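You operate a simulated robot arm through the tools that you are given. There is no shell and no other tool.

You are at the controls of a simulated two-armed robot. One attempt, no reset.

TASK
Pick up the wide stirrer with one hand, pass it to the other hand and put it on the store counter top. Stack the bottle marked "violet" from the top of the far bench on top of the bottle labelled "blue". Open the filters drawer. Do these in any order.

The check looks at the end state, three seconds after you hand in, the way a careful person would. Anything else that was tipped, shoved, dropped, spilled or broken makes it a failure.

THE ROBOT
Two 7-joint arms with two-finger parallel grippers on one trunk, on a base that moves. Base frame: it is fixed to the floor where the robot stands at the start and does not move with it; the origin is under the middle of the robot, x ahead of it, y to its left, z up. Units: mm, degrees, N and s.
The left shoulder is at the start at [59, 174, 1234], the right one opposite. With the tool pointing down near the work surface each hand reaches from about 220 to 680 mm from the robot's upright axis, wherever it stands, measured 20 degrees to its own side. Places, roughly: filters drawer [-3000, 2100, 700]; small violet dye bottle, small white-cap bottle, w [750, -2250, 1000]; store counter top [-3000, 5500, 800]; wide stirrer [-1250, 2750, 1000]. Payload 3.6 kg a hand.
Tool frame (each hand has its own): the origin (TCP) lies between the finger pads and is the grasp point; the fingertips stand 30 mm ahead of it; z points along the fingers, y is the line along which they close. The gripper opens to 110 mm. The fingers are 20 mm wide and 10 mm thick; the gripper's body (48 by 112 mm) begins 55 mm behind the TCP.
Orientation is told as [roll, pitch, yaw] about the base's x, y, z axes, in that order, counted from this pose: with the fingers straight down and closing along the base's y, the tool's x points along the base's -x, its y along +y and its z along -z.

THE INTERFACE
- The arms move only by the tool servo_tool. It takes "left_series", "right_series" or both (then of equal length, played together; a hand with none holds still); each is a list that holds one entry, the list of rows, each a list of 7 numbers: the turn, a rotation vector about the base's x, y, z in units of 45 degrees (1.0 is 45 degrees), then the shift along the base's x, y, z in units of 400 mm (1.0 is 400 mm), then the finger opening in mm, from 0 to 110. In form: [[[wx, wy, wz, x, y, z, fingers], ...]]. A call has 1 to 20 rows; each row is the pose to reach, as a shift and turn from the pose commanded when the call began. A call with a number of a shift or a turn outside -1 to 1 is refused whole. A row lasts 0.2 s, in which the tool goes at most 50 mm and 8.6 degrees; a call with a longer step from one row to the next is refused whole, and so is a gripper value outside its range. Where a pose cannot be reached the arm comes as near as it can. A force on the tool above 40 N (or 10 N above the force at the start of the call, whichever is more), or a blocked arm, ends the call early, and 0.2 s more pass. Each finger travels about 153 mm/s and halts on what it meets, pressing with about 31 N; the grip force reading is that of the motor and also rises with nothing between the fingers. The clock runs only during rows and for 0.2 s after the last one: add rows that repeat a pose to give the fingers time. The reply holds the time, the measured pose of the TCP, the force on the tool along the base axes, the opening and the grip force, in the units named above and with some noise, with the torque about the TCP (base axes, N m) and any sound that the robot's microphone picked up.
- Cameras (640 x 400 px; columns grow to the right, rows downward): "scene" is now at [150.8, 2.2, 1390.3]; the picture's right is [-0.02, -1.00, 0.00], its down [-0.69, 0.01, -0.73] and it looks along [0.73, -0.01, -0.69] (base axes); focal length 293 px, centre (320, 200). "left" rides on the left gripper at [72, -17, -103] in its tool frame; the picture's right is [0.23, 0.97, 0.00], its down [-0.76, 0.18, -0.62] and it looks along [-0.61, 0.14, 0.78] (tool axes); focal length 222 px, centre (320, 200). "right" rides on the right gripper at [73, 17, -103] in its tool frame; the picture's right is [-0.23, 0.97, 0.00], its down [-0.76, -0.18, -0.62] and it looks along [-0.61, -0.14, 0.78] (tool axes); focal length 222 px, centre (320, 200). There is no depth. A picture from a camera that has moved, and an enlarged one, comes with that camera's place and axes in the base frame and with its lens. The place of the scene camera against the robot may be out by one fixed shift of up to 12 mm in any direction.
- grab_frame(camera): a new picture of that camera. It takes no simulated time.
- lift_body(by): moves the trunk up (or, below 0, down) by that many mm; the arms and the scene camera ride with it, the base frame stays. It gives what a move gives, with no picture.
- drive_base(legs): drives the robot by 1 to 6 legs, each [ahead, left, turn to the left] in mm, mm and degrees, along the robot's own axes; the way and the turn of a leg run together, so that a leg with both is an arc; at most 1500 mm and 180 degrees a leg. The arms and the cameras ride along, it lands a little off, and it stops where it bumps. It gives what a move gives.
- head_to(pan, tilt): turns the head with the scene camera to pan (to the left, within 86 degrees either way) and tilt (down, from -29 to 69), counted from straight ahead of the robot (the tilt from the chest, where the trunk bows). It gives what a move gives.
- zoom(camera, box): a new picture of the part [left, top, right, bottom] of that camera's present view, enlarged. It takes no simulated time.
- sign_off(): hands the job in; it is judged then, once.

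Nothing tells you exact positions but the pictures and the camera data. Unless the task says otherwise, let go and move clear before handing in.

The tools are called after ">>>" as name(argument=value, ...) on one line, values as JSON. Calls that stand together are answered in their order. servo_tool: Moves the arms, as the interface text tells. Its arguments: {"type":"object","properties":{"left_series":{"type":"array"},"right_series":{"type":"array"}},"required":[]} The other tools are called the same way: lift_body (by) moves the trunk up or down; drive_base (legs) drives the base; head_to (pan, tilt) turns the head that bears the scene camera; grab_frame (camera) takes a picture; zoom (camera, box) takes an enlarged picture of a part of a camera's view; sign_off () hands the job in.

At the start:

```text
clock: 0.0
left_eef_pos: [496.9, 255.4, 1131.9]
left_orientation: [0.0, 0.0, 0.0]
left_force: [0.1, -0.5, -0.7]
left_moment: [-0.01, 0.03, -0.04]
left_opening: 109.9
left_grip_force: 0.2
right_eef_pos: [428.7, -139.3, 1173.8]
right_orientation: [0.1, 0.1, 0.0]
right_force: [0.3, 0.0, -0.4]
right_moment: [0.02, 0.0, 0.0]
right_opening: 109.8
right_grip_force: 0.1
trunk travel left (down, up): [-350.0, 413.0]
robot x, y, heading: [1.2, -2.7, -0.1]
head pan, tilt (commanded): [-1.1, 43.4]
```

scene: 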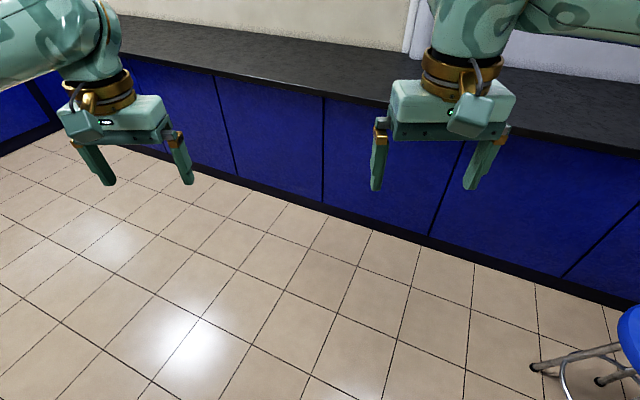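
right: 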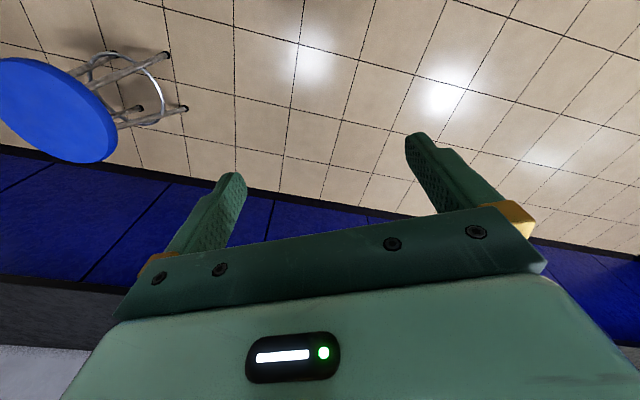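
left: 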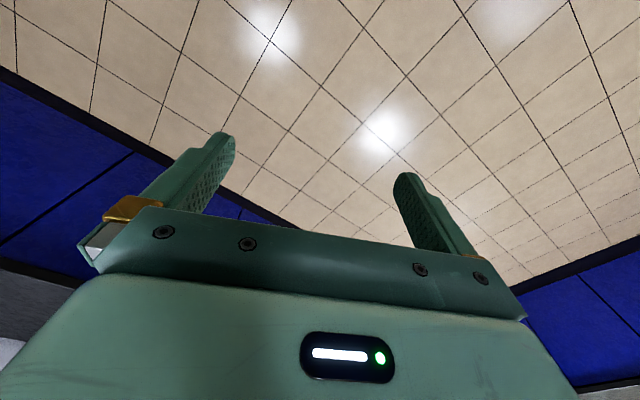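

I see a long blue-fronted counter ahead of the robot and a blue stool at right; nothing to handle is in view yet. I will look around with the head first.

>>> head_to(pan=80, tilt=15)

>>> grab_frame(camera="scene")

>>> head_to(pan=0, tilt=15)

>>> grab_frame(camera="scene")

>>> head_to(pan=-80, tilt=15)

>>> grab_frame(camera="scene")

```text
clock: 1.5
left_eef_pos: [496.6, 254.9, 1129.9]
left_orientation: [0.1, 0.0, 0.1]
left_force: [1.0, 0.4, 0.8]
left_moment: [-0.02, 0.01, 0.0]
left_opening: 109.9
left_grip_force: 0.0
right_eef_pos: [429.0, -138.8, 1172.1]
right_orientation: [0.0, 0.1, 0.0]
right_force: [0.4, -0.2, 0.3]
right_moment: [0.0, -0.02, 0.0]
right_opening: 110.1
right_grip_force: 0.1
trunk travel left (down, up): [-350.0, 413.0]
robot x, y, heading: [-0.7, 2.0, -0.0]
head pan, tilt (commanded): [80.0, 15.0]
```

```text
taken
camera scene: at [84.6, 95.7, 1434.8], right [0.98, -0.17, 0.0], down [-0.05, -0.26, -0.97], along [0.17, 0.95, -0.26], focal length 293 px, centre (320, 200)
```

scene: 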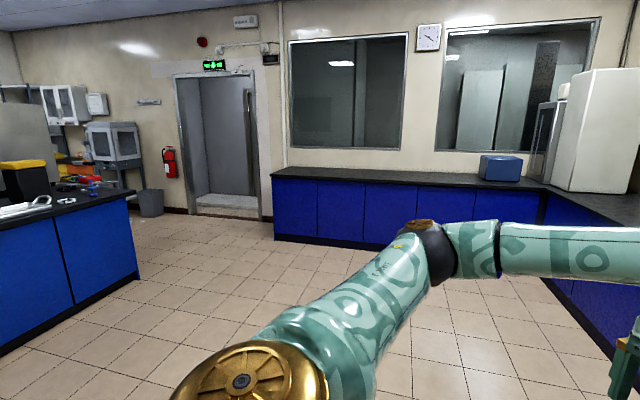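

```text
clock: 3.1
left_eef_pos: [497.3, 254.0, 1130.6]
left_orientation: [0.0, 0.0, 0.1]
left_force: [-0.4, 0.2, -0.4]
left_moment: [-0.02, -0.01, -0.02]
left_opening: 110.1
left_grip_force: 0.1
right_eef_pos: [429.3, -138.4, 1175.4]
right_orientation: [0.0, 0.2, 0.1]
right_force: [-0.1, 0.3, -1.3]
right_moment: [-0.02, 0.01, 0.02]
right_opening: 110.1
right_grip_force: 0.0
trunk travel left (down, up): [-350.0, 413.0]
robot x, y, heading: [1.4, 3.1, -0.0]
head pan, tilt (commanded): [0.0, 15.0]
```

```text
taken
camera scene: at [161.7, 3.8, 1434.8], right [0.0, -1.0, 0.0], down [-0.26, 0.0, -0.97], along [0.97, 0.0, -0.26], focal length 293 px, centre (320, 200)
```

scene: 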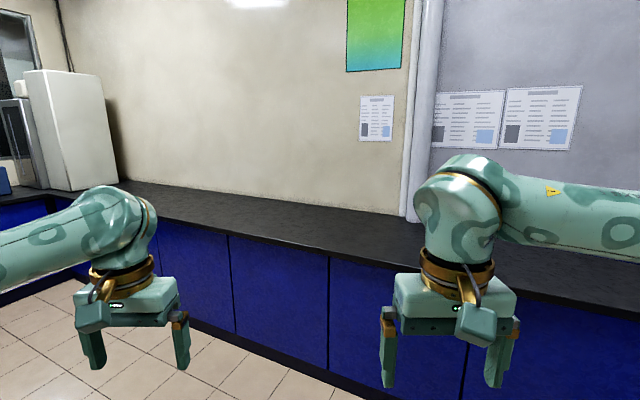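

```text
clock: 4.6
left_eef_pos: [496.8, 254.5, 1130.5]
left_orientation: [0.0, 0.0, 0.2]
left_force: [0.8, -0.3, 0.3]
left_moment: [0.0, -0.02, 0.0]
left_opening: 109.7
left_grip_force: 0.0
right_eef_pos: [427.9, -138.8, 1174.2]
right_orientation: [0.0, 0.0, 0.0]
right_force: [0.1, 0.0, 0.3]
right_moment: [0.02, -0.04, 0.02]
right_opening: 110.0
right_grip_force: 0.0
trunk travel left (down, up): [-350.0, 413.0]
robot x, y, heading: [0.3, -0.1, 0.1]
head pan, tilt (commanded): [-80.0, 15.0]
```

```text
taken
camera scene: at [84.6, -88.2, 1434.9], right [-0.98, -0.17, 0.0], down [-0.05, 0.25, -0.97], along [0.17, -0.95, -0.26], focal length 293 px, centre (320, 200)
```

scene: 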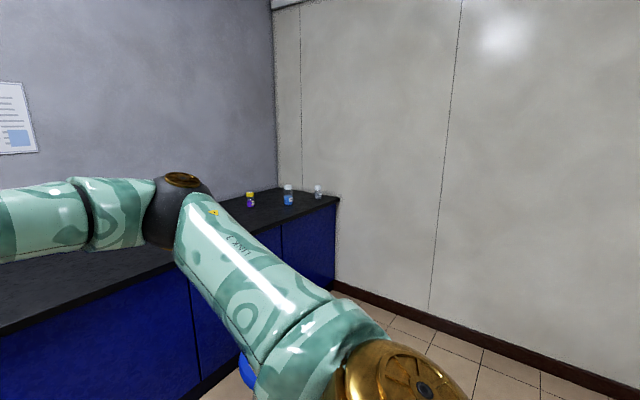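

The bench to the right holds a violet bottle with a yellow cap, a blue bottle with a white cap and a third smaller white-cap bottle. I zoom in to tell them apart.

>>> zoom(camera="scene", box=[220, 160, 360, 248])

>>> head_to(pan=-45, tilt=35)

>>> grab_frame(camera="scene")

```text
4.55 times, centred on (290, 204) of scene
camera zoom: at [84.6, -88.2, 1434.9], right [-0.98, -0.17, 0.0], down [-0.05, 0.25, -0.97], along [0.17, -0.95, -0.26], focal length 1333 px, centre (456, 182)
```

zoom: 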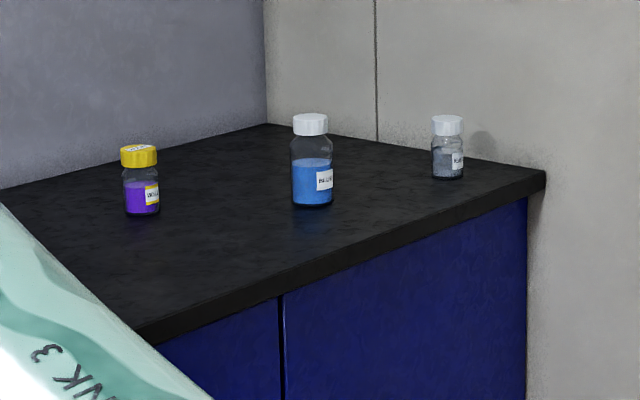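

```text
clock: 5.6
left_eef_pos: [496.7, 254.6, 1130.5]
left_orientation: [0.1, 0.0, 0.0]
left_force: [0.9, 0.3, -0.1]
left_moment: [0.01, 0.01, -0.01]
left_opening: 110.3
left_grip_force: 0.1
right_eef_pos: [428.9, -138.7, 1175.3]
right_orientation: [0.0, 0.2, 0.1]
right_force: [0.1, 1.0, -0.7]
right_moment: [-0.01, -0.02, -0.02]
right_opening: 110.1
right_grip_force: 0.1
trunk travel left (down, up): [-350.0, 413.0]
robot x, y, heading: [-3.1, 0.8, 0.2]
head pan, tilt (commanded): [-45.0, 35.0]
```

```text
taken
camera scene: at [130.5, -58.6, 1402.9], right [-0.71, -0.71, 0.0], down [-0.41, 0.41, -0.82], along [0.58, -0.58, -0.57], focal length 293 px, centre (320, 200)
```

scene: 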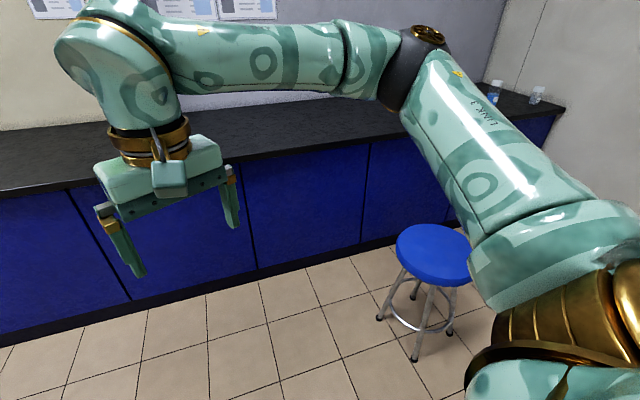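

The violet, blue and white-cap bottles stand near the far right end of the bench, with a stool between us and them at about [400, -1010]. I turn on the spot to see the rest of the room before driving.

>>> drive_base(legs=[[0, 0, -100]])

>>> head_to(pan=0, tilt=20)

>>> grab_frame(camera="scene")

>>> head_to(pan=-80, tilt=20)

>>> grab_frame(camera="scene")

>>> head_to(pan=60, tilt=20)

>>> grab_frame(camera="scene")

```text
clock: 10.2
left_eef_pos: [174.6, -531.3, 1130.3]
left_orientation: [0.0, 0.1, -98.8]
left_force: [-0.5, 1.0, 0.9]
left_moment: [0.02, 0.0, 0.01]
left_opening: 109.7
left_grip_force: 0.1
right_eef_pos: [-203.0, -402.2, 1175.3]
right_orientation: [0.0, 0.1, -98.9]
right_force: [0.1, 1.3, -0.5]
right_moment: [0.01, 0.0, 0.01]
right_opening: 110.0
right_grip_force: 0.0
trunk travel left (down, up): [-350.0, 413.0]
robot x, y, heading: [3.7, -0.2, -98.8]
head pan, tilt (commanded): [-45.0, 35.0]
```

```text
clock: 11.3
left_eef_pos: [175.2, -530.0, 1130.8]
left_orientation: [0.0, -0.1, -98.9]
left_force: [-0.1, -0.4, -0.2]
left_moment: [0.02, 0.0, 0.0]
left_opening: 110.2
left_grip_force: 0.0
right_eef_pos: [-203.5, -402.7, 1174.1]
right_orientation: [0.0, 0.1, -98.8]
right_force: [0.3, 0.0, 0.2]
right_moment: [0.0, -0.01, 0.0]
right_opening: 109.8
right_grip_force: 0.0
trunk travel left (down, up): [-350.0, 413.0]
robot x, y, heading: [1.7, 2.5, -98.8]
head pan, tilt (commanded): [0.0, 20.0]
```

```text
taken
camera scene: at [-15.5, -147.7, 1426.7], right [-0.99, 0.15, 0.0], down [0.05, 0.34, -0.94], along [-0.15, -0.93, -0.34], focal length 293 px, centre (320, 200)
```

scene: 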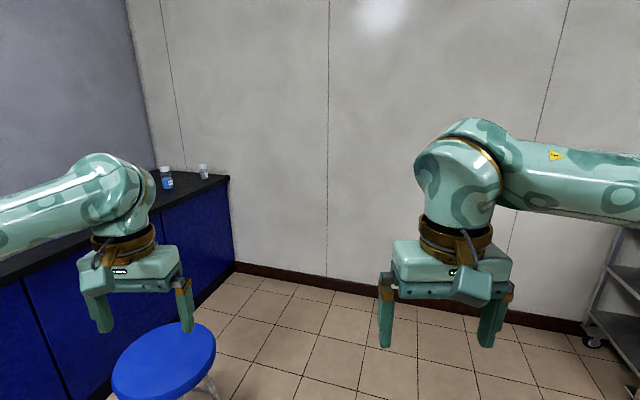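

```text
clock: 12.8
left_eef_pos: [175.4, -530.1, 1131.1]
left_orientation: [0.0, 0.1, -98.8]
left_force: [-0.2, -0.1, -0.7]
left_moment: [0.01, -0.02, 0.0]
left_opening: 109.7
left_grip_force: 0.1
right_eef_pos: [-203.5, -402.2, 1175.4]
right_orientation: [0.0, 0.1, -98.9]
right_force: [-0.7, 0.0, -0.3]
right_moment: [-0.02, 0.01, 0.02]
right_opening: 110.1
right_grip_force: 0.1
trunk travel left (down, up): [-350.0, 413.0]
robot x, y, heading: [-0.4, -1.2, -99.1]
head pan, tilt (commanded): [-80.0, 20.0]
```

```text
taken
camera scene: at [-94.2, -57.7, 1426.7], right [-0.02, 1.0, 0.0], down [0.34, 0.01, -0.94], along [-0.94, -0.02, -0.34], focal length 293 px, centre (320, 200)
```

scene: 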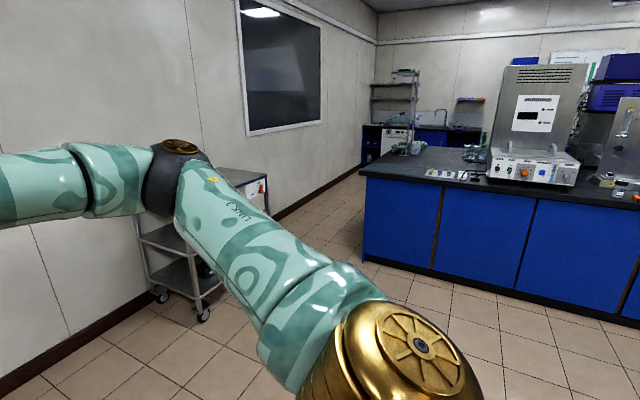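

```text
clock: 15.1
left_eef_pos: [174.4, -530.0, 1130.9]
left_orientation: [0.0, 0.0, -98.8]
left_force: [0.0, 0.1, -0.3]
left_moment: [0.03, 0.02, -0.01]
left_opening: 110.0
left_grip_force: 0.0
right_eef_pos: [-203.5, -402.3, 1174.5]
right_orientation: [0.0, 0.0, -98.8]
right_force: [-0.7, 0.4, -0.2]
right_moment: [0.02, -0.03, 0.04]
right_opening: 109.7
right_grip_force: 0.0
trunk travel left (down, up): [-350.0, 413.0]
robot x, y, heading: [-0.9, 2.3, -99.2]
head pan, tilt (commanded): [60.0, 20.0]
```

```text
taken
camera scene: at [71.4, -114.2, 1426.7], right [-0.63, -0.78, 0.0], down [-0.27, 0.22, -0.94], along [0.73, -0.59, -0.34], focal length 293 px, centre (320, 200)
```

scene: 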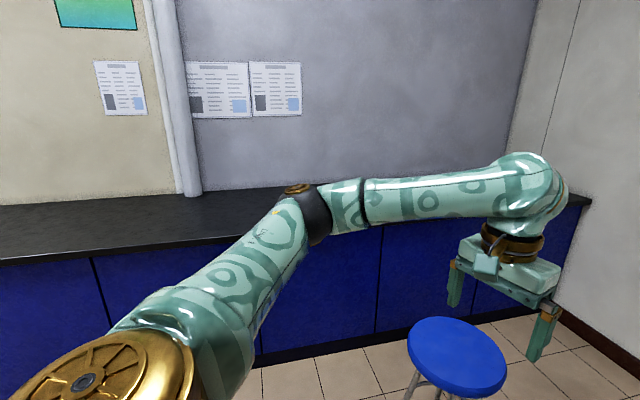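

The room is rotated about -29° to the base frame: the bench with bottles ends at the right wall, the stool is at about [400, -1010], and a central bench lies on the -x side. I drive round the stool toward the wall and turn to face the bench near the bottles.

>>> drive_base(legs=[[1200, -220, 0], [0, 0, 65]])

>>> head_to(pan=0, tilt=25)

>>> grab_frame(camera="scene")

```text
clock: 24.1
left_eef_pos: [141.2, -1236.5, 1129.5]
left_orientation: [-0.1, 0.0, -35.3]
left_force: [-0.6, -0.1, 0.5]
left_moment: [-0.01, 0.0, 0.0]
left_opening: 109.9
left_grip_force: 0.0
right_eef_pos: [-140.9, -1519.4, 1173.7]
right_orientation: [0.0, 0.1, -35.3]
right_force: [-0.9, -0.2, 0.2]
right_moment: [-0.01, 0.0, 0.01]
right_opening: 109.8
right_grip_force: 0.0
trunk travel left (down, up): [-350.0, 413.0]
robot x, y, heading: [-406.2, -1157.8, -35.5]
head pan, tilt (commanded): [60.0, 20.0]
```

```text
clock: 25.4
left_eef_pos: [139.7, -1239.1, 1131.0]
left_orientation: [0.1, 0.0, -35.3]
left_force: [0.4, 0.2, 0.1]
left_moment: [-0.04, 0.02, 0.0]
left_opening: 110.1
left_grip_force: 0.0
right_eef_pos: [-141.3, -1518.7, 1175.3]
right_orientation: [0.1, 0.1, -35.3]
right_force: [0.8, -0.4, 0.2]
right_moment: [0.0, -0.01, 0.03]
right_opening: 109.9
right_grip_force: 0.0
trunk travel left (down, up): [-350.0, 413.0]
robot x, y, heading: [-412.2, -1157.4, -35.5]
head pan, tilt (commanded): [0.0, 25.0]
```

```text
taken
camera scene: at [-278.8, -1242.5, 1418.6], right [-0.58, -0.82, 0.0], down [-0.35, 0.24, -0.91], along [0.74, -0.52, -0.42], focal length 293 px, centre (320, 200)
```

scene: 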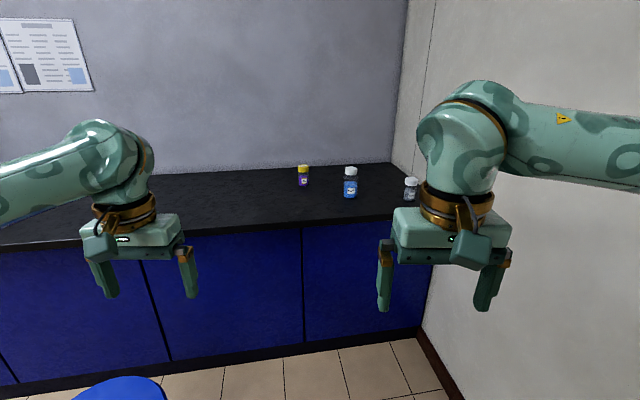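

I can see all three bottles on the bench. I zoom in for measurements of the bottles and the bench edge.

>>> zoom(camera="scene", box=[270, 140, 430, 240])

>>> zoom(camera="scene", box=[280, 155, 380, 217])

```text
4.00 times, centred on (350, 190) of scene
camera zoom: at [-278.8, -1242.5, 1418.6], right [-0.58, -0.82, 0.0], down [-0.35, 0.24, -0.91], along [0.74, -0.52, -0.42], focal length 1173 px, centre (200, 240)
```

zoom: 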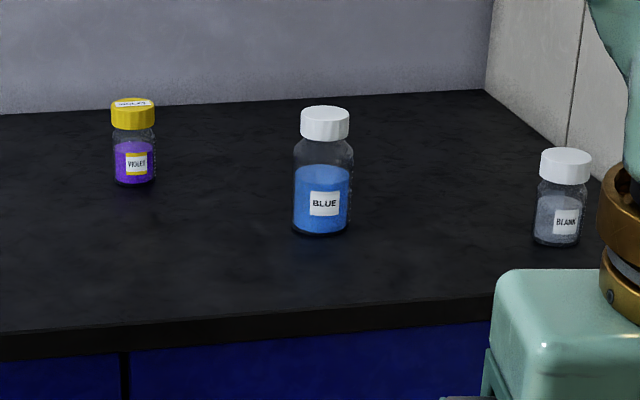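

```text
6.40 times, centred on (330, 186) of scene
camera zoom: at [-278.8, -1242.5, 1418.6], right [-0.58, -0.82, 0.0], down [-0.35, 0.24, -0.91], along [0.74, -0.52, -0.42], focal length 1877 px, centre (256, 290)
```

zoom: 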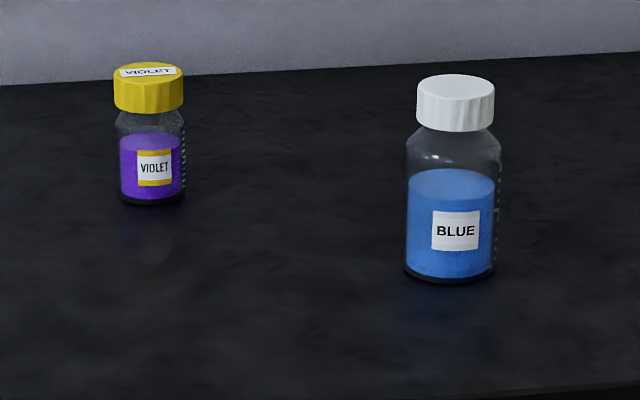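

Triangulating from both views: bench top z≈840, violet bottle at about [925, -1994], blue at about [675, -2097] (top ≈986), blank near the wall. I look straight down to see my own base's extent before driving up to the bench.

>>> head_to(pan=0, tilt=69)

>>> grab_frame(camera="scene")

>>> head_to(pan=70, tilt=55)

>>> grab_frame(camera="scene")

```text
clock: 26.5
left_eef_pos: [140.7, -1237.8, 1130.5]
left_orientation: [-0.1, 0.0, -35.2]
left_force: [0.3, 0.7, -0.4]
left_moment: [-0.01, -0.01, 0.0]
left_opening: 110.0
left_grip_force: 0.1
right_eef_pos: [-141.7, -1519.8, 1176.1]
right_orientation: [0.1, 0.1, -35.3]
right_force: [0.5, -0.2, 0.9]
right_moment: [0.05, 0.02, -0.01]
right_opening: 109.8
right_grip_force: 0.1
trunk travel left (down, up): [-350.0, 413.0]
robot x, y, heading: [-411.1, -1158.0, -35.1]
head pan, tilt (commanded): [0.0, 68.8]
```

```text
taken
camera scene: at [-308.3, -1221.6, 1359.2], right [-0.58, -0.82, 0.0], down [-0.76, 0.54, -0.36], along [0.3, -0.21, -0.93], focal length 293 px, centre (320, 200)
```

scene: 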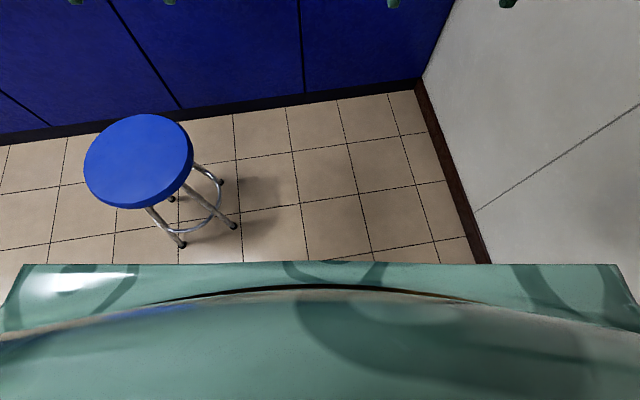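

```text
clock: 27.9
left_eef_pos: [142.0, -1237.7, 1131.1]
left_orientation: [0.0, 0.0, -35.4]
left_force: [0.1, 0.0, -0.6]
left_moment: [-0.03, 0.0, -0.03]
left_opening: 110.0
left_grip_force: 0.0
right_eef_pos: [-142.3, -1520.4, 1174.2]
right_orientation: [0.0, 0.2, -35.3]
right_force: [0.1, -0.6, -1.1]
right_moment: [0.01, 0.0, -0.01]
right_opening: 109.9
right_grip_force: 0.1
trunk travel left (down, up): [-350.0, 413.0]
robot x, y, heading: [-409.1, -1160.5, -35.2]
head pan, tilt (commanded): [70.0, 55.0]
```

```text
taken
camera scene: at [-294.7, -1148.3, 1374.6], right [0.57, -0.82, 0.0], down [-0.67, -0.47, -0.57], along [0.47, 0.33, -0.82], focal length 293 px, centre (320, 200)
```

scene: 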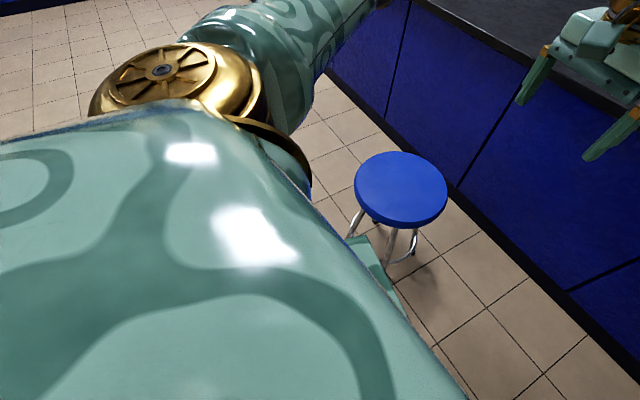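

The chest hides the base, so I keep about 330 mm to the bench edge at first. I drive in along the wall side of the stool, then turn slightly left so the right shoulder comes forward.

>>> drive_base(legs=[[352, -61, 0], [505, 73, 0], [0, 0, 20]])

>>> head_to(pan=-20, tilt=40)

>>> grab_frame(camera="scene")

>>> grab_frame(camera="right")

```text
clock: 33.9
left_eef_pos: [850.1, -1539.0, 1130.5]
left_orientation: [0.0, -0.1, -15.4]
left_force: [-0.6, -0.1, -0.6]
left_moment: [-0.01, 0.03, -0.01]
left_opening: 110.1
left_grip_force: 0.0
right_eef_pos: [680.1, -1900.1, 1175.3]
right_orientation: [0.0, 0.1, -15.4]
right_force: [-0.3, 0.6, 0.4]
right_moment: [-0.03, 0.01, 0.0]
right_opening: 109.8
right_grip_force: 0.1
trunk travel left (down, up): [-350.0, 413.0]
robot x, y, heading: [301.5, -1649.6, -15.3]
head pan, tilt (commanded): [70.0, 55.0]
```

```text
clock: 35.6
left_eef_pos: [849.2, -1538.6, 1130.4]
left_orientation: [0.0, 0.1, -15.3]
left_force: [-0.6, 0.1, 0.8]
left_moment: [0.0, -0.01, 0.0]
left_opening: 109.8
left_grip_force: 0.2
right_eef_pos: [679.0, -1900.0, 1174.5]
right_orientation: [0.0, 0.2, -15.4]
right_force: [1.1, 0.3, 0.4]
right_moment: [0.02, 0.01, -0.04]
right_opening: 110.0
right_grip_force: 0.0
trunk travel left (down, up): [-350.0, 413.0]
robot x, y, heading: [302.0, -1653.0, -15.4]
head pan, tilt (commanded): [-20.0, 40.0]
```

```text
taken
camera scene: at [437.9, -1713.3, 1395.3], right [-0.58, -0.82, 0.0], down [-0.52, 0.37, -0.77], along [0.62, -0.44, -0.64], focal length 293 px, centre (320, 200)
```

scene: 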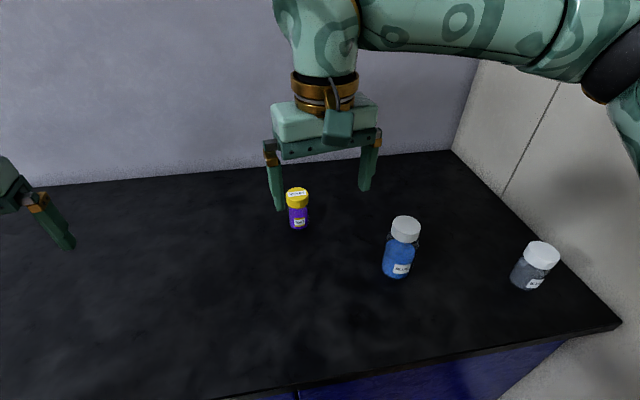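

```text
taken
camera right: at [613.4, -1865.2, 1277.9], right [0.48, 0.88, 0.0], down [0.69, -0.37, 0.62], along [0.55, -0.3, -0.78], focal length 222 px, centre (320, 200)
```

right: 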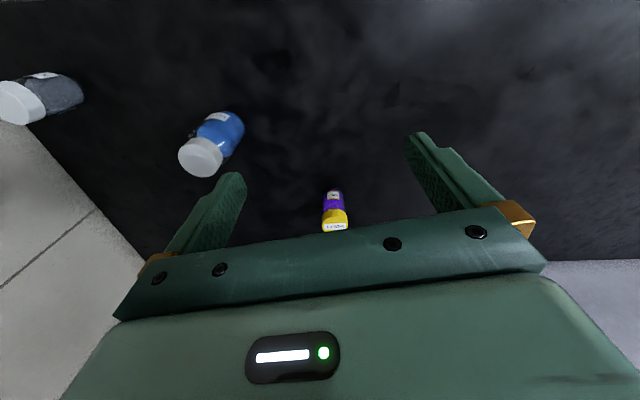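

The bench edge is clear of the base and the three bottles are in easy view. I zoom for precise positions from this closer stance.

>>> zoom(camera="scene", box=[260, 170, 420, 270])

>>> zoom(camera="scene", box=[360, 200, 440, 250])

>>> zoom(camera="scene", box=[200, 320, 440, 400])

```text
4.00 times, centred on (340, 220) of scene
camera zoom: at [437.9, -1713.3, 1395.3], right [-0.58, -0.82, 0.0], down [-0.52, 0.37, -0.77], along [0.62, -0.44, -0.64], focal length 1173 px, centre (240, 120)
```

zoom: 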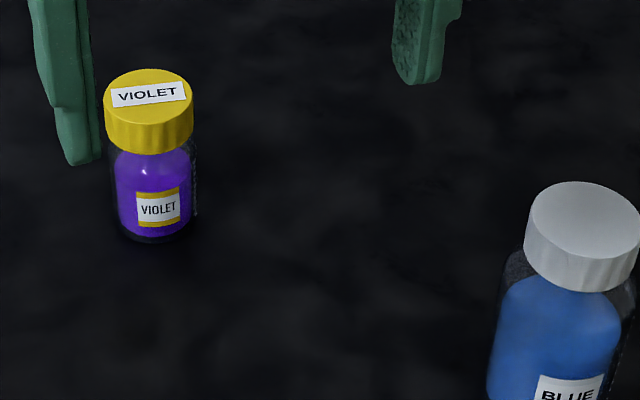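

```text
8.00 times, centred on (400, 225) of scene
camera zoom: at [437.9, -1713.3, 1395.3], right [-0.58, -0.82, 0.0], down [-0.52, 0.37, -0.77], along [0.62, -0.44, -0.64], focal length 2347 px, centre (-320, 0)
```

zoom: 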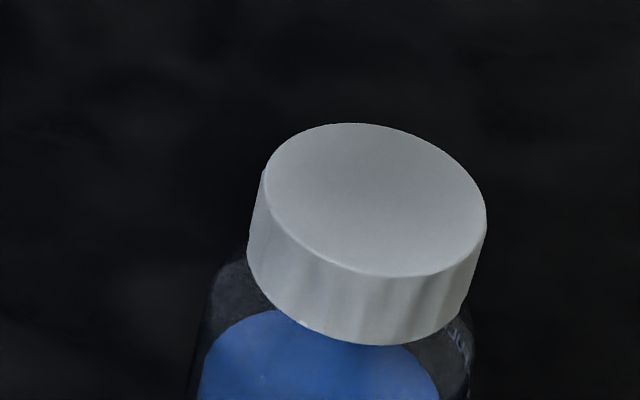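

```text
2.67 times, centred on (320, 360) of scene
camera zoom: at [437.9, -1713.3, 1395.3], right [-0.58, -0.82, 0.0], down [-0.52, 0.37, -0.77], along [0.62, -0.44, -0.64], focal length 782 px, centre (320, -227)
```

zoom: 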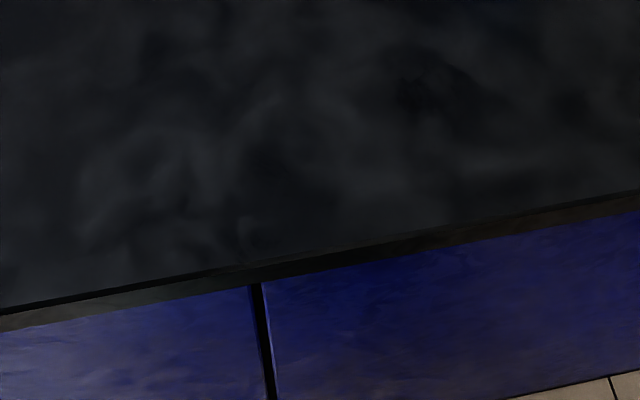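

Violet is at about [919, -1991] (cap top ≈950) and blue's cap centre at about [674, -2094, 986]; the violet is just out of comfortable reach. I shift the base a little left and closer, and turn slightly left.

>>> drive_base(legs=[[72, 100, 0], [0, 0, 6]])

>>> head_to(pan=-20, tilt=35)

>>> grab_frame(camera="scene")

>>> grab_frame(camera="right")

```text
clock: 37.4
left_eef_pos: [930.0, -1402.8, 1129.9]
left_orientation: [-0.1, 0.0, -9.3]
left_force: [-0.1, -0.1, 0.1]
left_moment: [0.03, 0.04, 0.02]
left_opening: 109.8
left_grip_force: 0.0
right_eef_pos: [799.3, -1780.5, 1174.2]
right_orientation: [-0.1, 0.1, -9.2]
right_force: [0.2, 0.0, 0.5]
right_moment: [-0.03, 0.01, -0.02]
right_opening: 109.7
right_grip_force: 0.1
trunk travel left (down, up): [-350.0, 413.0]
robot x, y, heading: [394.6, -1574.6, -9.4]
head pan, tilt (commanded): [-20.0, 40.0]
```

```text
clock: 38.0
left_eef_pos: [930.0, -1403.5, 1131.0]
left_orientation: [0.1, 0.0, -9.3]
left_force: [0.3, -0.7, -0.1]
left_moment: [0.02, 0.0, -0.01]
left_opening: 109.8
left_grip_force: 0.0
right_eef_pos: [798.1, -1780.9, 1174.2]
right_orientation: [0.1, 0.1, -9.4]
right_force: [0.0, 0.2, -1.0]
right_moment: [-0.04, -0.03, -0.01]
right_opening: 110.4
right_grip_force: 0.0
trunk travel left (down, up): [-350.0, 413.0]
robot x, y, heading: [398.9, -1573.8, -9.1]
head pan, tilt (commanded): [-20.0, 35.0]
```

```text
taken
camera scene: at [542.1, -1623.3, 1402.8], right [-0.49, -0.87, 0.0], down [-0.5, 0.28, -0.82], along [0.71, -0.4, -0.57], focal length 293 px, centre (320, 200)
```

scene: 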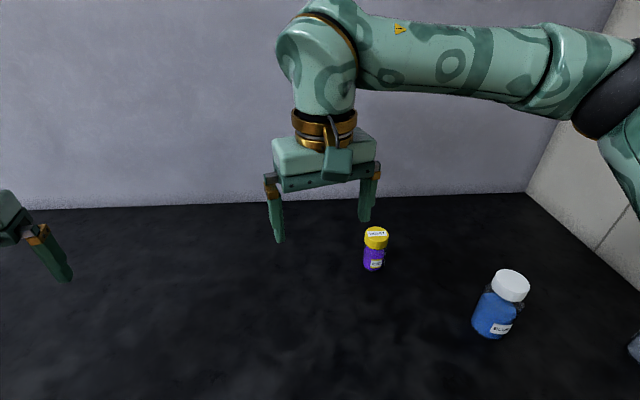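

```text
taken
camera right: at [729.5, -1753.6, 1277.9], right [0.38, 0.92, 0.0], down [0.72, -0.3, 0.62], along [0.57, -0.24, -0.78], focal length 222 px, centre (320, 200)
```

right: 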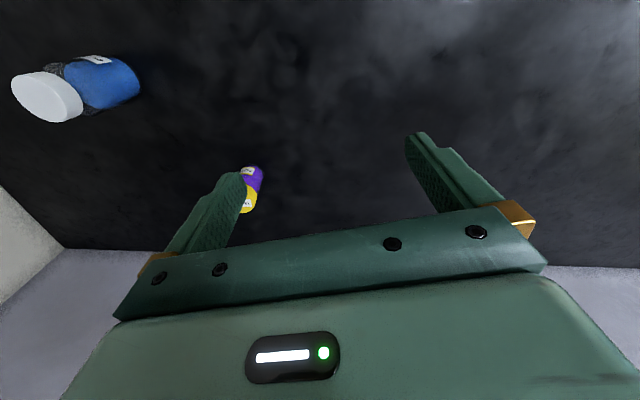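

I zoom on the gripper and on both caps to calibrate the scene camera's offset against the known hand pose.

>>> zoom(camera="scene", box=[255, 165, 415, 285])

>>> zoom(camera="scene", box=[350, 215, 430, 275])

>>> zoom(camera="scene", box=[460, 260, 540, 340])

```text
3.33 times, centred on (335, 225) of scene
camera zoom: at [542.1, -1623.3, 1402.8], right [-0.49, -0.87, 0.0], down [-0.5, 0.28, -0.82], along [0.71, -0.4, -0.57], focal length 978 px, centre (270, 117)
```

zoom: 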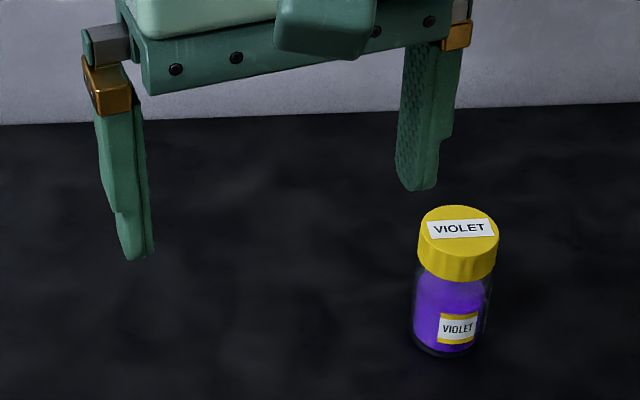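

```text
6.67 times, centred on (390, 245) of scene
camera zoom: at [542.1, -1623.3, 1402.8], right [-0.49, -0.87, 0.0], down [-0.5, 0.28, -0.82], along [0.71, -0.4, -0.57], focal length 1956 px, centre (-147, -100)
```

zoom: 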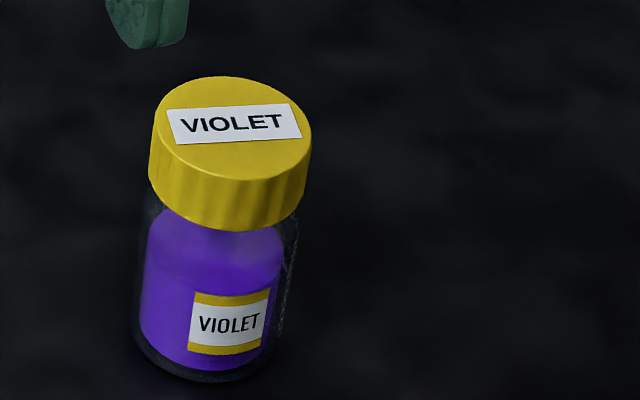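

```text
5.00 times, centred on (500, 300) of scene
camera zoom: at [542.1, -1623.3, 1402.8], right [-0.49, -0.87, 0.0], down [-0.5, 0.28, -0.82], along [0.71, -0.4, -0.57], focal length 1467 px, centre (-580, -300)
```

zoom: 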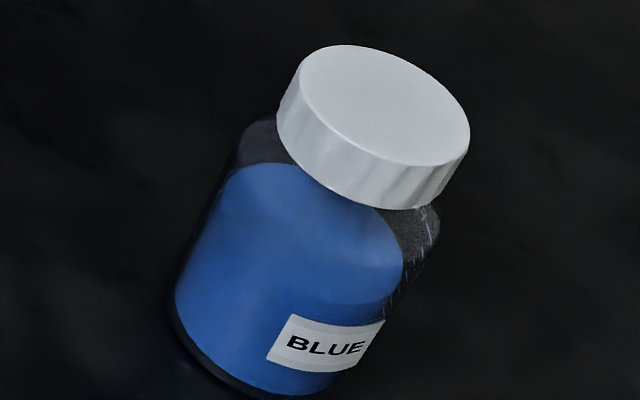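

Calibrated against the fingertips, violet is at about [921, -1993] and blue's cap centre at about [674, -2098, 986]. I move the right hand above the violet bottle and check with the wrist camera.

>>> servo_tool(right_series=[[[0, 0, 0, 0.044, -0.076, -0.041, 110], [0, 0, 0, 0.088, -0.152, -0.081, 110], [0, 0, 0, 0.131, -0.228, -0.122, 110], [0, 0, 0, 0.175, -0.303, -0.163, 110], [0, 0, 0, 0.219, -0.379, -0.204, 110], [0, 0, 0, 0.262, -0.455, -0.244, 110], [0, 0, 0, 0.306, -0.531, -0.285, 110], [0, 0, 0, 0.306, -0.531, -0.285, 110]]])

>>> grab_frame(camera="right")

>>> grab_frame(camera="scene")

```text
clock: 39.8
left_eef_pos: [930.0, -1403.5, 1130.1]
left_orientation: [-0.1, 0.0, -9.3]
left_force: [0.7, 0.0, -0.2]
left_moment: [-0.03, 0.01, 0.03]
left_opening: 110.2
left_grip_force: 0.1
right_eef_pos: [889.8, -1940.9, 1089.9]
right_orientation: [0.0, 0.0, -9.3]
right_force: [-0.7, -0.6, -0.1]
right_moment: [-0.04, 0.0, 0.0]
right_opening: 110.0
right_grip_force: 0.1
right hand out of reach, approached as far as the arm can: row 6, 7, 8
trunk travel left (down, up): [-350.0, 413.0]
robot x, y, heading: [395.2, -1572.2, -9.3]
head pan, tilt (commanded): [-20.0, 35.0]
```

```text
taken
camera right: at [821.2, -1912.6, 1192.2], right [0.38, 0.92, 0.0], down [0.72, -0.3, 0.62], along [0.58, -0.24, -0.78], focal length 222 px, centre (320, 200)
```

right: 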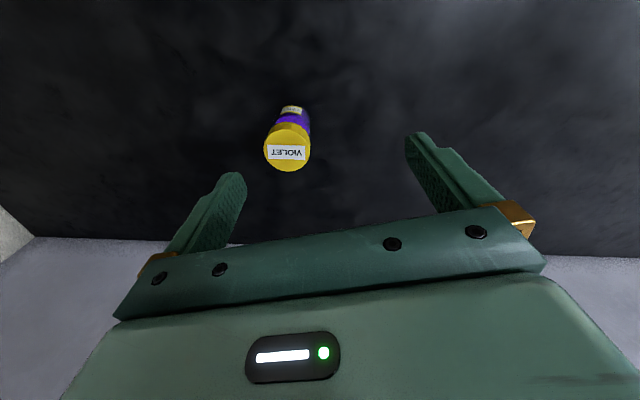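

```text
taken
camera scene: at [542.0, -1622.9, 1402.9], right [-0.49, -0.87, 0.0], down [-0.5, 0.28, -0.82], along [0.71, -0.4, -0.57], focal length 293 px, centre (320, 200)
```

scene: 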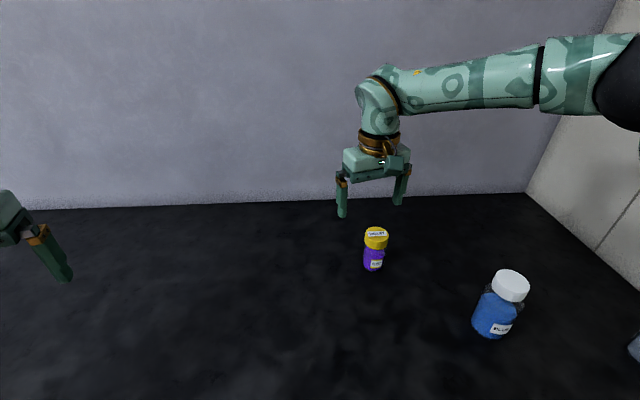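

The hand ran out of reach with the fingers straight down. I tilt the fingers 28° forward, which pulls the wrist back, and check where the arm ends up.

>>> servo_tool(right_series=[[[-0.025, -0.1535, 0, -0.025, 0, 0, 110], [-0.05, -0.307, 0, -0.05, 0, 0, 110], [-0.075, -0.4605, 0, -0.075, 0, 0, 110], [-0.1005, -0.614, 0, -0.1, 0, 0, 110], [-0.1005, -0.614, 0, -0.1, 0, 0, 110], [-0.1005, -0.614, 0, -0.1, 0, 0, 110]]])

>>> grab_frame(camera="right")

>>> grab_frame(camera="scene")

```text
clock: 41.2
left_eef_pos: [929.9, -1402.7, 1131.3]
left_orientation: [0.0, 0.0, -9.2]
left_force: [-0.3, -0.6, -0.6]
left_moment: [-0.01, 0.0, -0.04]
left_opening: 109.9
left_grip_force: 0.0
right_eef_pos: [850.7, -1940.6, 1089.0]
right_orientation: [0.1, -28.0, -9.5]
right_force: [0.2, -1.3, 0.3]
right_moment: [-0.02, 0.0, 0.02]
right_opening: 109.7
right_grip_force: 0.0
trunk travel left (down, up): [-350.0, 413.0]
robot x, y, heading: [399.1, -1574.0, -9.4]
head pan, tilt (commanded): [-20.0, 35.0]
```

```text
taken
camera right: at [741.5, -1906.6, 1145.5], right [0.36, 0.93, 0.11], down [0.35, -0.24, 0.91], along [0.87, -0.29, -0.41], focal length 222 px, centre (320, 200)
```

right: 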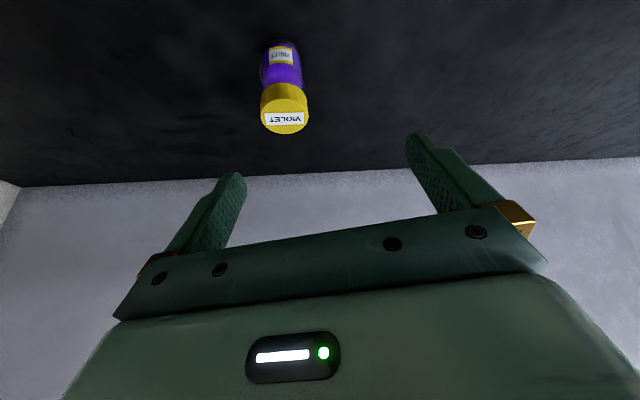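

```text
taken
camera scene: at [541.8, -1623.5, 1402.9], right [-0.49, -0.87, 0.0], down [-0.5, 0.28, -0.82], along [0.71, -0.4, -0.57], focal length 293 px, centre (320, 200)
```

scene: 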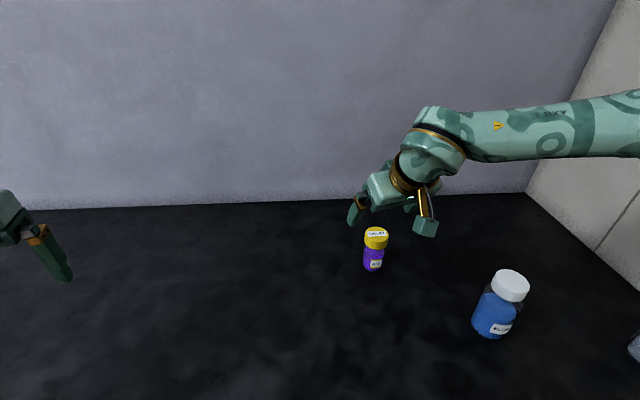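

The tilt works and the commanded pose now matches. I move to the pre-grasp point behind and above the violet cap.

>>> servo_tool(right_series=[[[0, 0, 0, 0.018, -0.029, -0.051, 110], [0, 0, 0, 0.036, -0.057, -0.102, 110], [0, 0, 0, 0.054, -0.086, -0.153, 110], [0, 0, 0, 0.0715, -0.114, -0.204, 110], [0, 0, 0, 0.0715, -0.114, -0.204, 110]]])

>>> grab_frame(camera="right")

>>> zoom(camera="scene", box=[320, 140, 480, 280])

```text
clock: 42.4
left_eef_pos: [929.5, -1402.7, 1129.5]
left_orientation: [0.0, 0.0, -9.2]
left_force: [-0.5, -0.3, -0.3]
left_moment: [-0.01, -0.02, -0.01]
left_opening: 109.9
left_grip_force: 0.2
right_eef_pos: [878.4, -1986.9, 1004.8]
right_orientation: [0.0, -28.0, -9.3]
right_force: [0.1, 0.0, 0.0]
right_moment: [0.04, 0.0, 0.04]
right_opening: 110.2
right_grip_force: 0.1
trunk travel left (down, up): [-350.0, 413.0]
robot x, y, heading: [392.9, -1576.2, -9.2]
head pan, tilt (commanded): [-20.0, 35.0]
```

```text
taken
camera right: at [771.1, -1953.1, 1062.2], right [0.36, 0.93, 0.11], down [0.35, -0.24, 0.91], along [0.87, -0.29, -0.41], focal length 222 px, centre (320, 200)
```

right: 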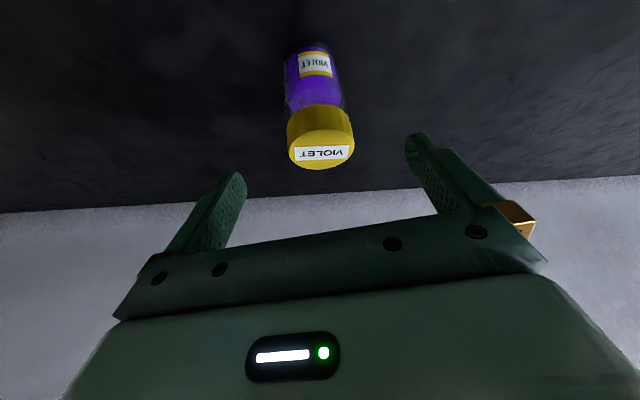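

```text
2.86 times, centred on (400, 210) of scene
camera zoom: at [541.9, -1623.1, 1402.9], right [-0.49, -0.87, 0.0], down [-0.5, 0.28, -0.82], along [0.71, -0.4, -0.57], focal length 838 px, centre (91, 171)
```

zoom: 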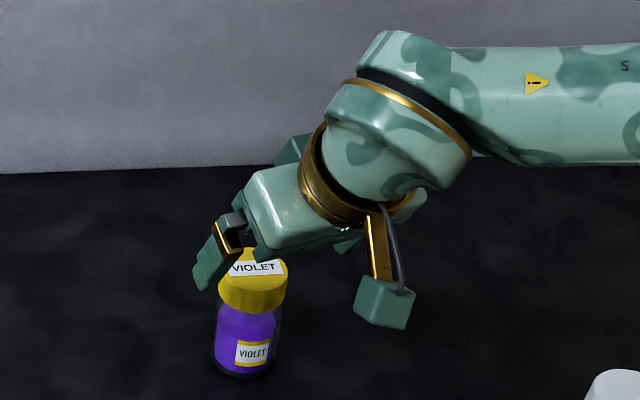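

The wrist camera puts the violet cap at about [920.5, -1995], centred between the fingers. I move in along the tool axis to grip the cap, without closing yet.

>>> servo_tool(right_series=[[[0, 0, 0, 0.026, -0.005, -0.048, 110], [0, 0, 0, 0.0525, -0.01, -0.096, 110], [0, 0, 0, 0.079, -0.015, -0.144, 110], [0, 0, 0, 0.105, -0.02, -0.192, 110], [0, 0, 0, 0.105, -0.02, -0.192, 110]]])

>>> grab_frame(camera="right")

>>> zoom(camera="scene", box=[320, 180, 440, 280])

```text
clock: 43.6
left_eef_pos: [930.2, -1403.5, 1131.5]
left_orientation: [-0.1, 0.0, -9.3]
left_force: [0.2, 0.1, 0.0]
left_moment: [0.01, 0.0, -0.01]
left_opening: 110.0
left_grip_force: 0.1
right_eef_pos: [920.0, -1994.7, 929.8]
right_orientation: [0.0, -28.0, -9.2]
right_force: [0.6, -0.1, 0.4]
right_moment: [0.03, 0.03, 0.01]
right_opening: 110.2
right_grip_force: 0.1
trunk travel left (down, up): [-350.0, 413.0]
robot x, y, heading: [400.8, -1576.0, -9.3]
head pan, tilt (commanded): [-20.0, 35.0]
```

```text
taken
camera right: at [812.2, -1960.6, 985.8], right [0.36, 0.93, 0.11], down [0.35, -0.24, 0.91], along [0.87, -0.29, -0.41], focal length 222 px, centre (320, 200)
```

right: 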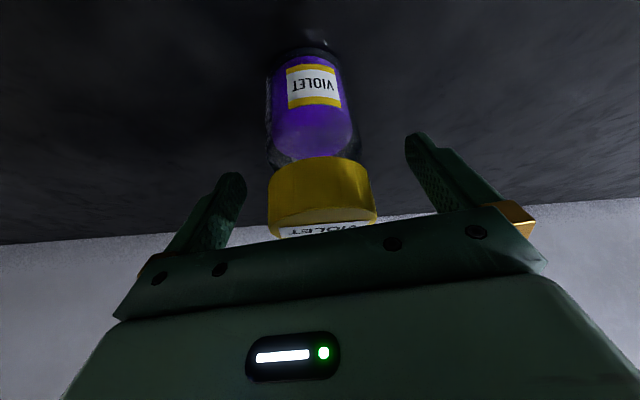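

```text
4.00 times, centred on (380, 230) of scene
camera zoom: at [541.8, -1623.3, 1402.9], right [-0.49, -0.87, 0.0], down [-0.5, 0.28, -0.82], along [0.71, -0.4, -0.57], focal length 1173 px, centre (80, 80)
```

zoom: 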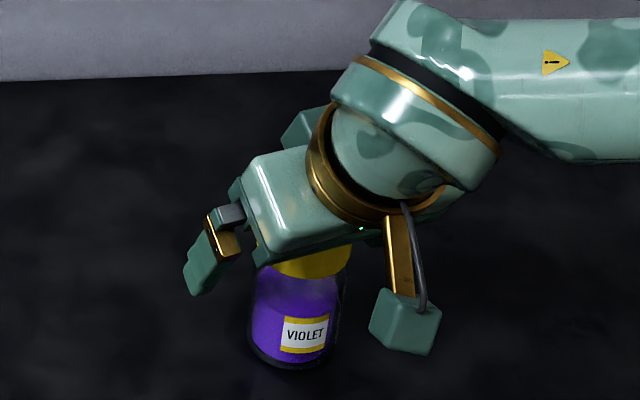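

The violet cap sits centred between the fingers. I close the right gripper on it.

>>> servo_tool(right_series=[[[0, 0, 0, 0, 0, 0, 90], [0, 0, 0, 0, 0, 0, 70], [0, 0, 0, 0, 0, 0, 50], [0, 0, 0, 0, 0, 0, 30], [0, 0, 0, 0, 0, 0, 30], [0, 0, 0, 0, 0, 0, 30]]])

>>> grab_frame(camera="right")

```text
clock: 45.0
left_eef_pos: [929.7, -1403.9, 1130.3]
left_orientation: [0.0, 0.1, -9.3]
left_force: [0.0, 0.1, -0.1]
left_moment: [0.01, -0.03, 0.0]
left_opening: 110.1
left_grip_force: 0.1
right_eef_pos: [920.2, -1994.2, 928.7]
right_orientation: [0.0, -28.0, -9.2]
right_force: [0.9, -1.6, 2.0]
right_moment: [-0.11, -0.06, 0.06]
right_opening: 53.6
right_grip_force: 30.6
trunk travel left (down, up): [-350.0, 413.0]
robot x, y, heading: [398.4, -1573.8, -9.1]
head pan, tilt (commanded): [-20.0, 35.0]
```

```text
taken
camera right: at [812.5, -1960.6, 986.1], right [0.36, 0.93, 0.11], down [0.35, -0.24, 0.91], along [0.87, -0.29, -0.41], focal length 222 px, centre (320, 200)
```

right: 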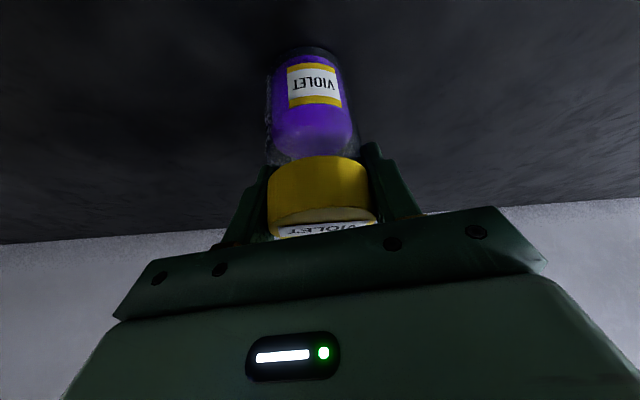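

The cap is held at 53.6 mm with a firm grip. I lift it straight up, then back and higher.

>>> servo_tool(right_series=[[[0, 0, 0, 0, 0, 0.05, 30], [0, 0, 0, 0, 0, 0.125, 30], [0, 0, 0, 0, 0, 0.2, 30], [0, 0, 0, -0.0625, -0.0125, 0.29, 30], [0, 0, 0, -0.125, -0.025, 0.375, 30], [0, 0, 0, -0.1875, -0.0375, 0.455, 30], [0, 0, 0, -0.1875, -0.0375, 0.455, 30], [0, 0, 0, -0.1875, -0.0375, 0.455, 30]]])

>>> grab_frame(camera="right")

>>> grab_frame(camera="scene")

```text
clock: 46.8
left_eef_pos: [928.8, -1403.7, 1130.7]
left_orientation: [0.0, -0.1, -9.3]
left_force: [-0.3, 0.4, -0.5]
left_moment: [-0.02, -0.02, -0.03]
left_opening: 109.9
left_grip_force: 0.1
right_eef_pos: [845.0, -2010.2, 1110.7]
right_orientation: [0.1, -28.0, -9.3]
right_force: [-0.4, 0.7, -1.9]
right_moment: [0.02, -0.02, 0.0]
right_opening: 53.4
right_grip_force: 31.4
trunk travel left (down, up): [-350.0, 413.0]
robot x, y, heading: [400.5, -1574.6, -9.3]
head pan, tilt (commanded): [-20.0, 35.0]
```

```text
taken
camera right: at [735.8, -1976.4, 1168.1], right [0.36, 0.93, 0.11], down [0.35, -0.24, 0.91], along [0.87, -0.29, -0.41], focal length 222 px, centre (320, 200)
```

right: 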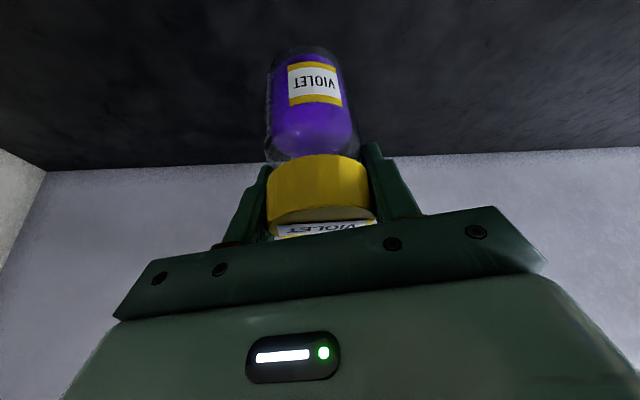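

```text
taken
camera scene: at [541.8, -1623.6, 1402.9], right [-0.49, -0.87, 0.0], down [-0.5, 0.28, -0.82], along [0.71, -0.4, -0.57], focal length 293 px, centre (320, 200)
```

scene: 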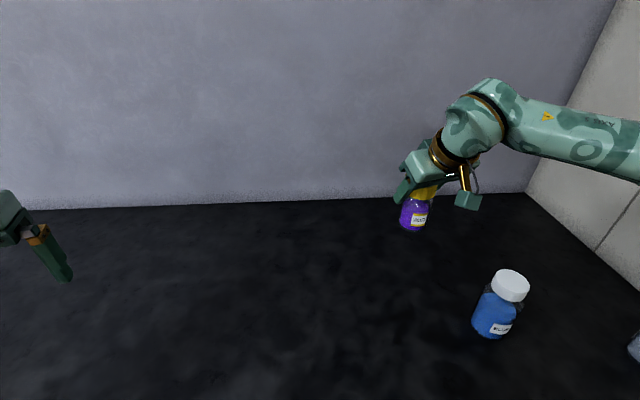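

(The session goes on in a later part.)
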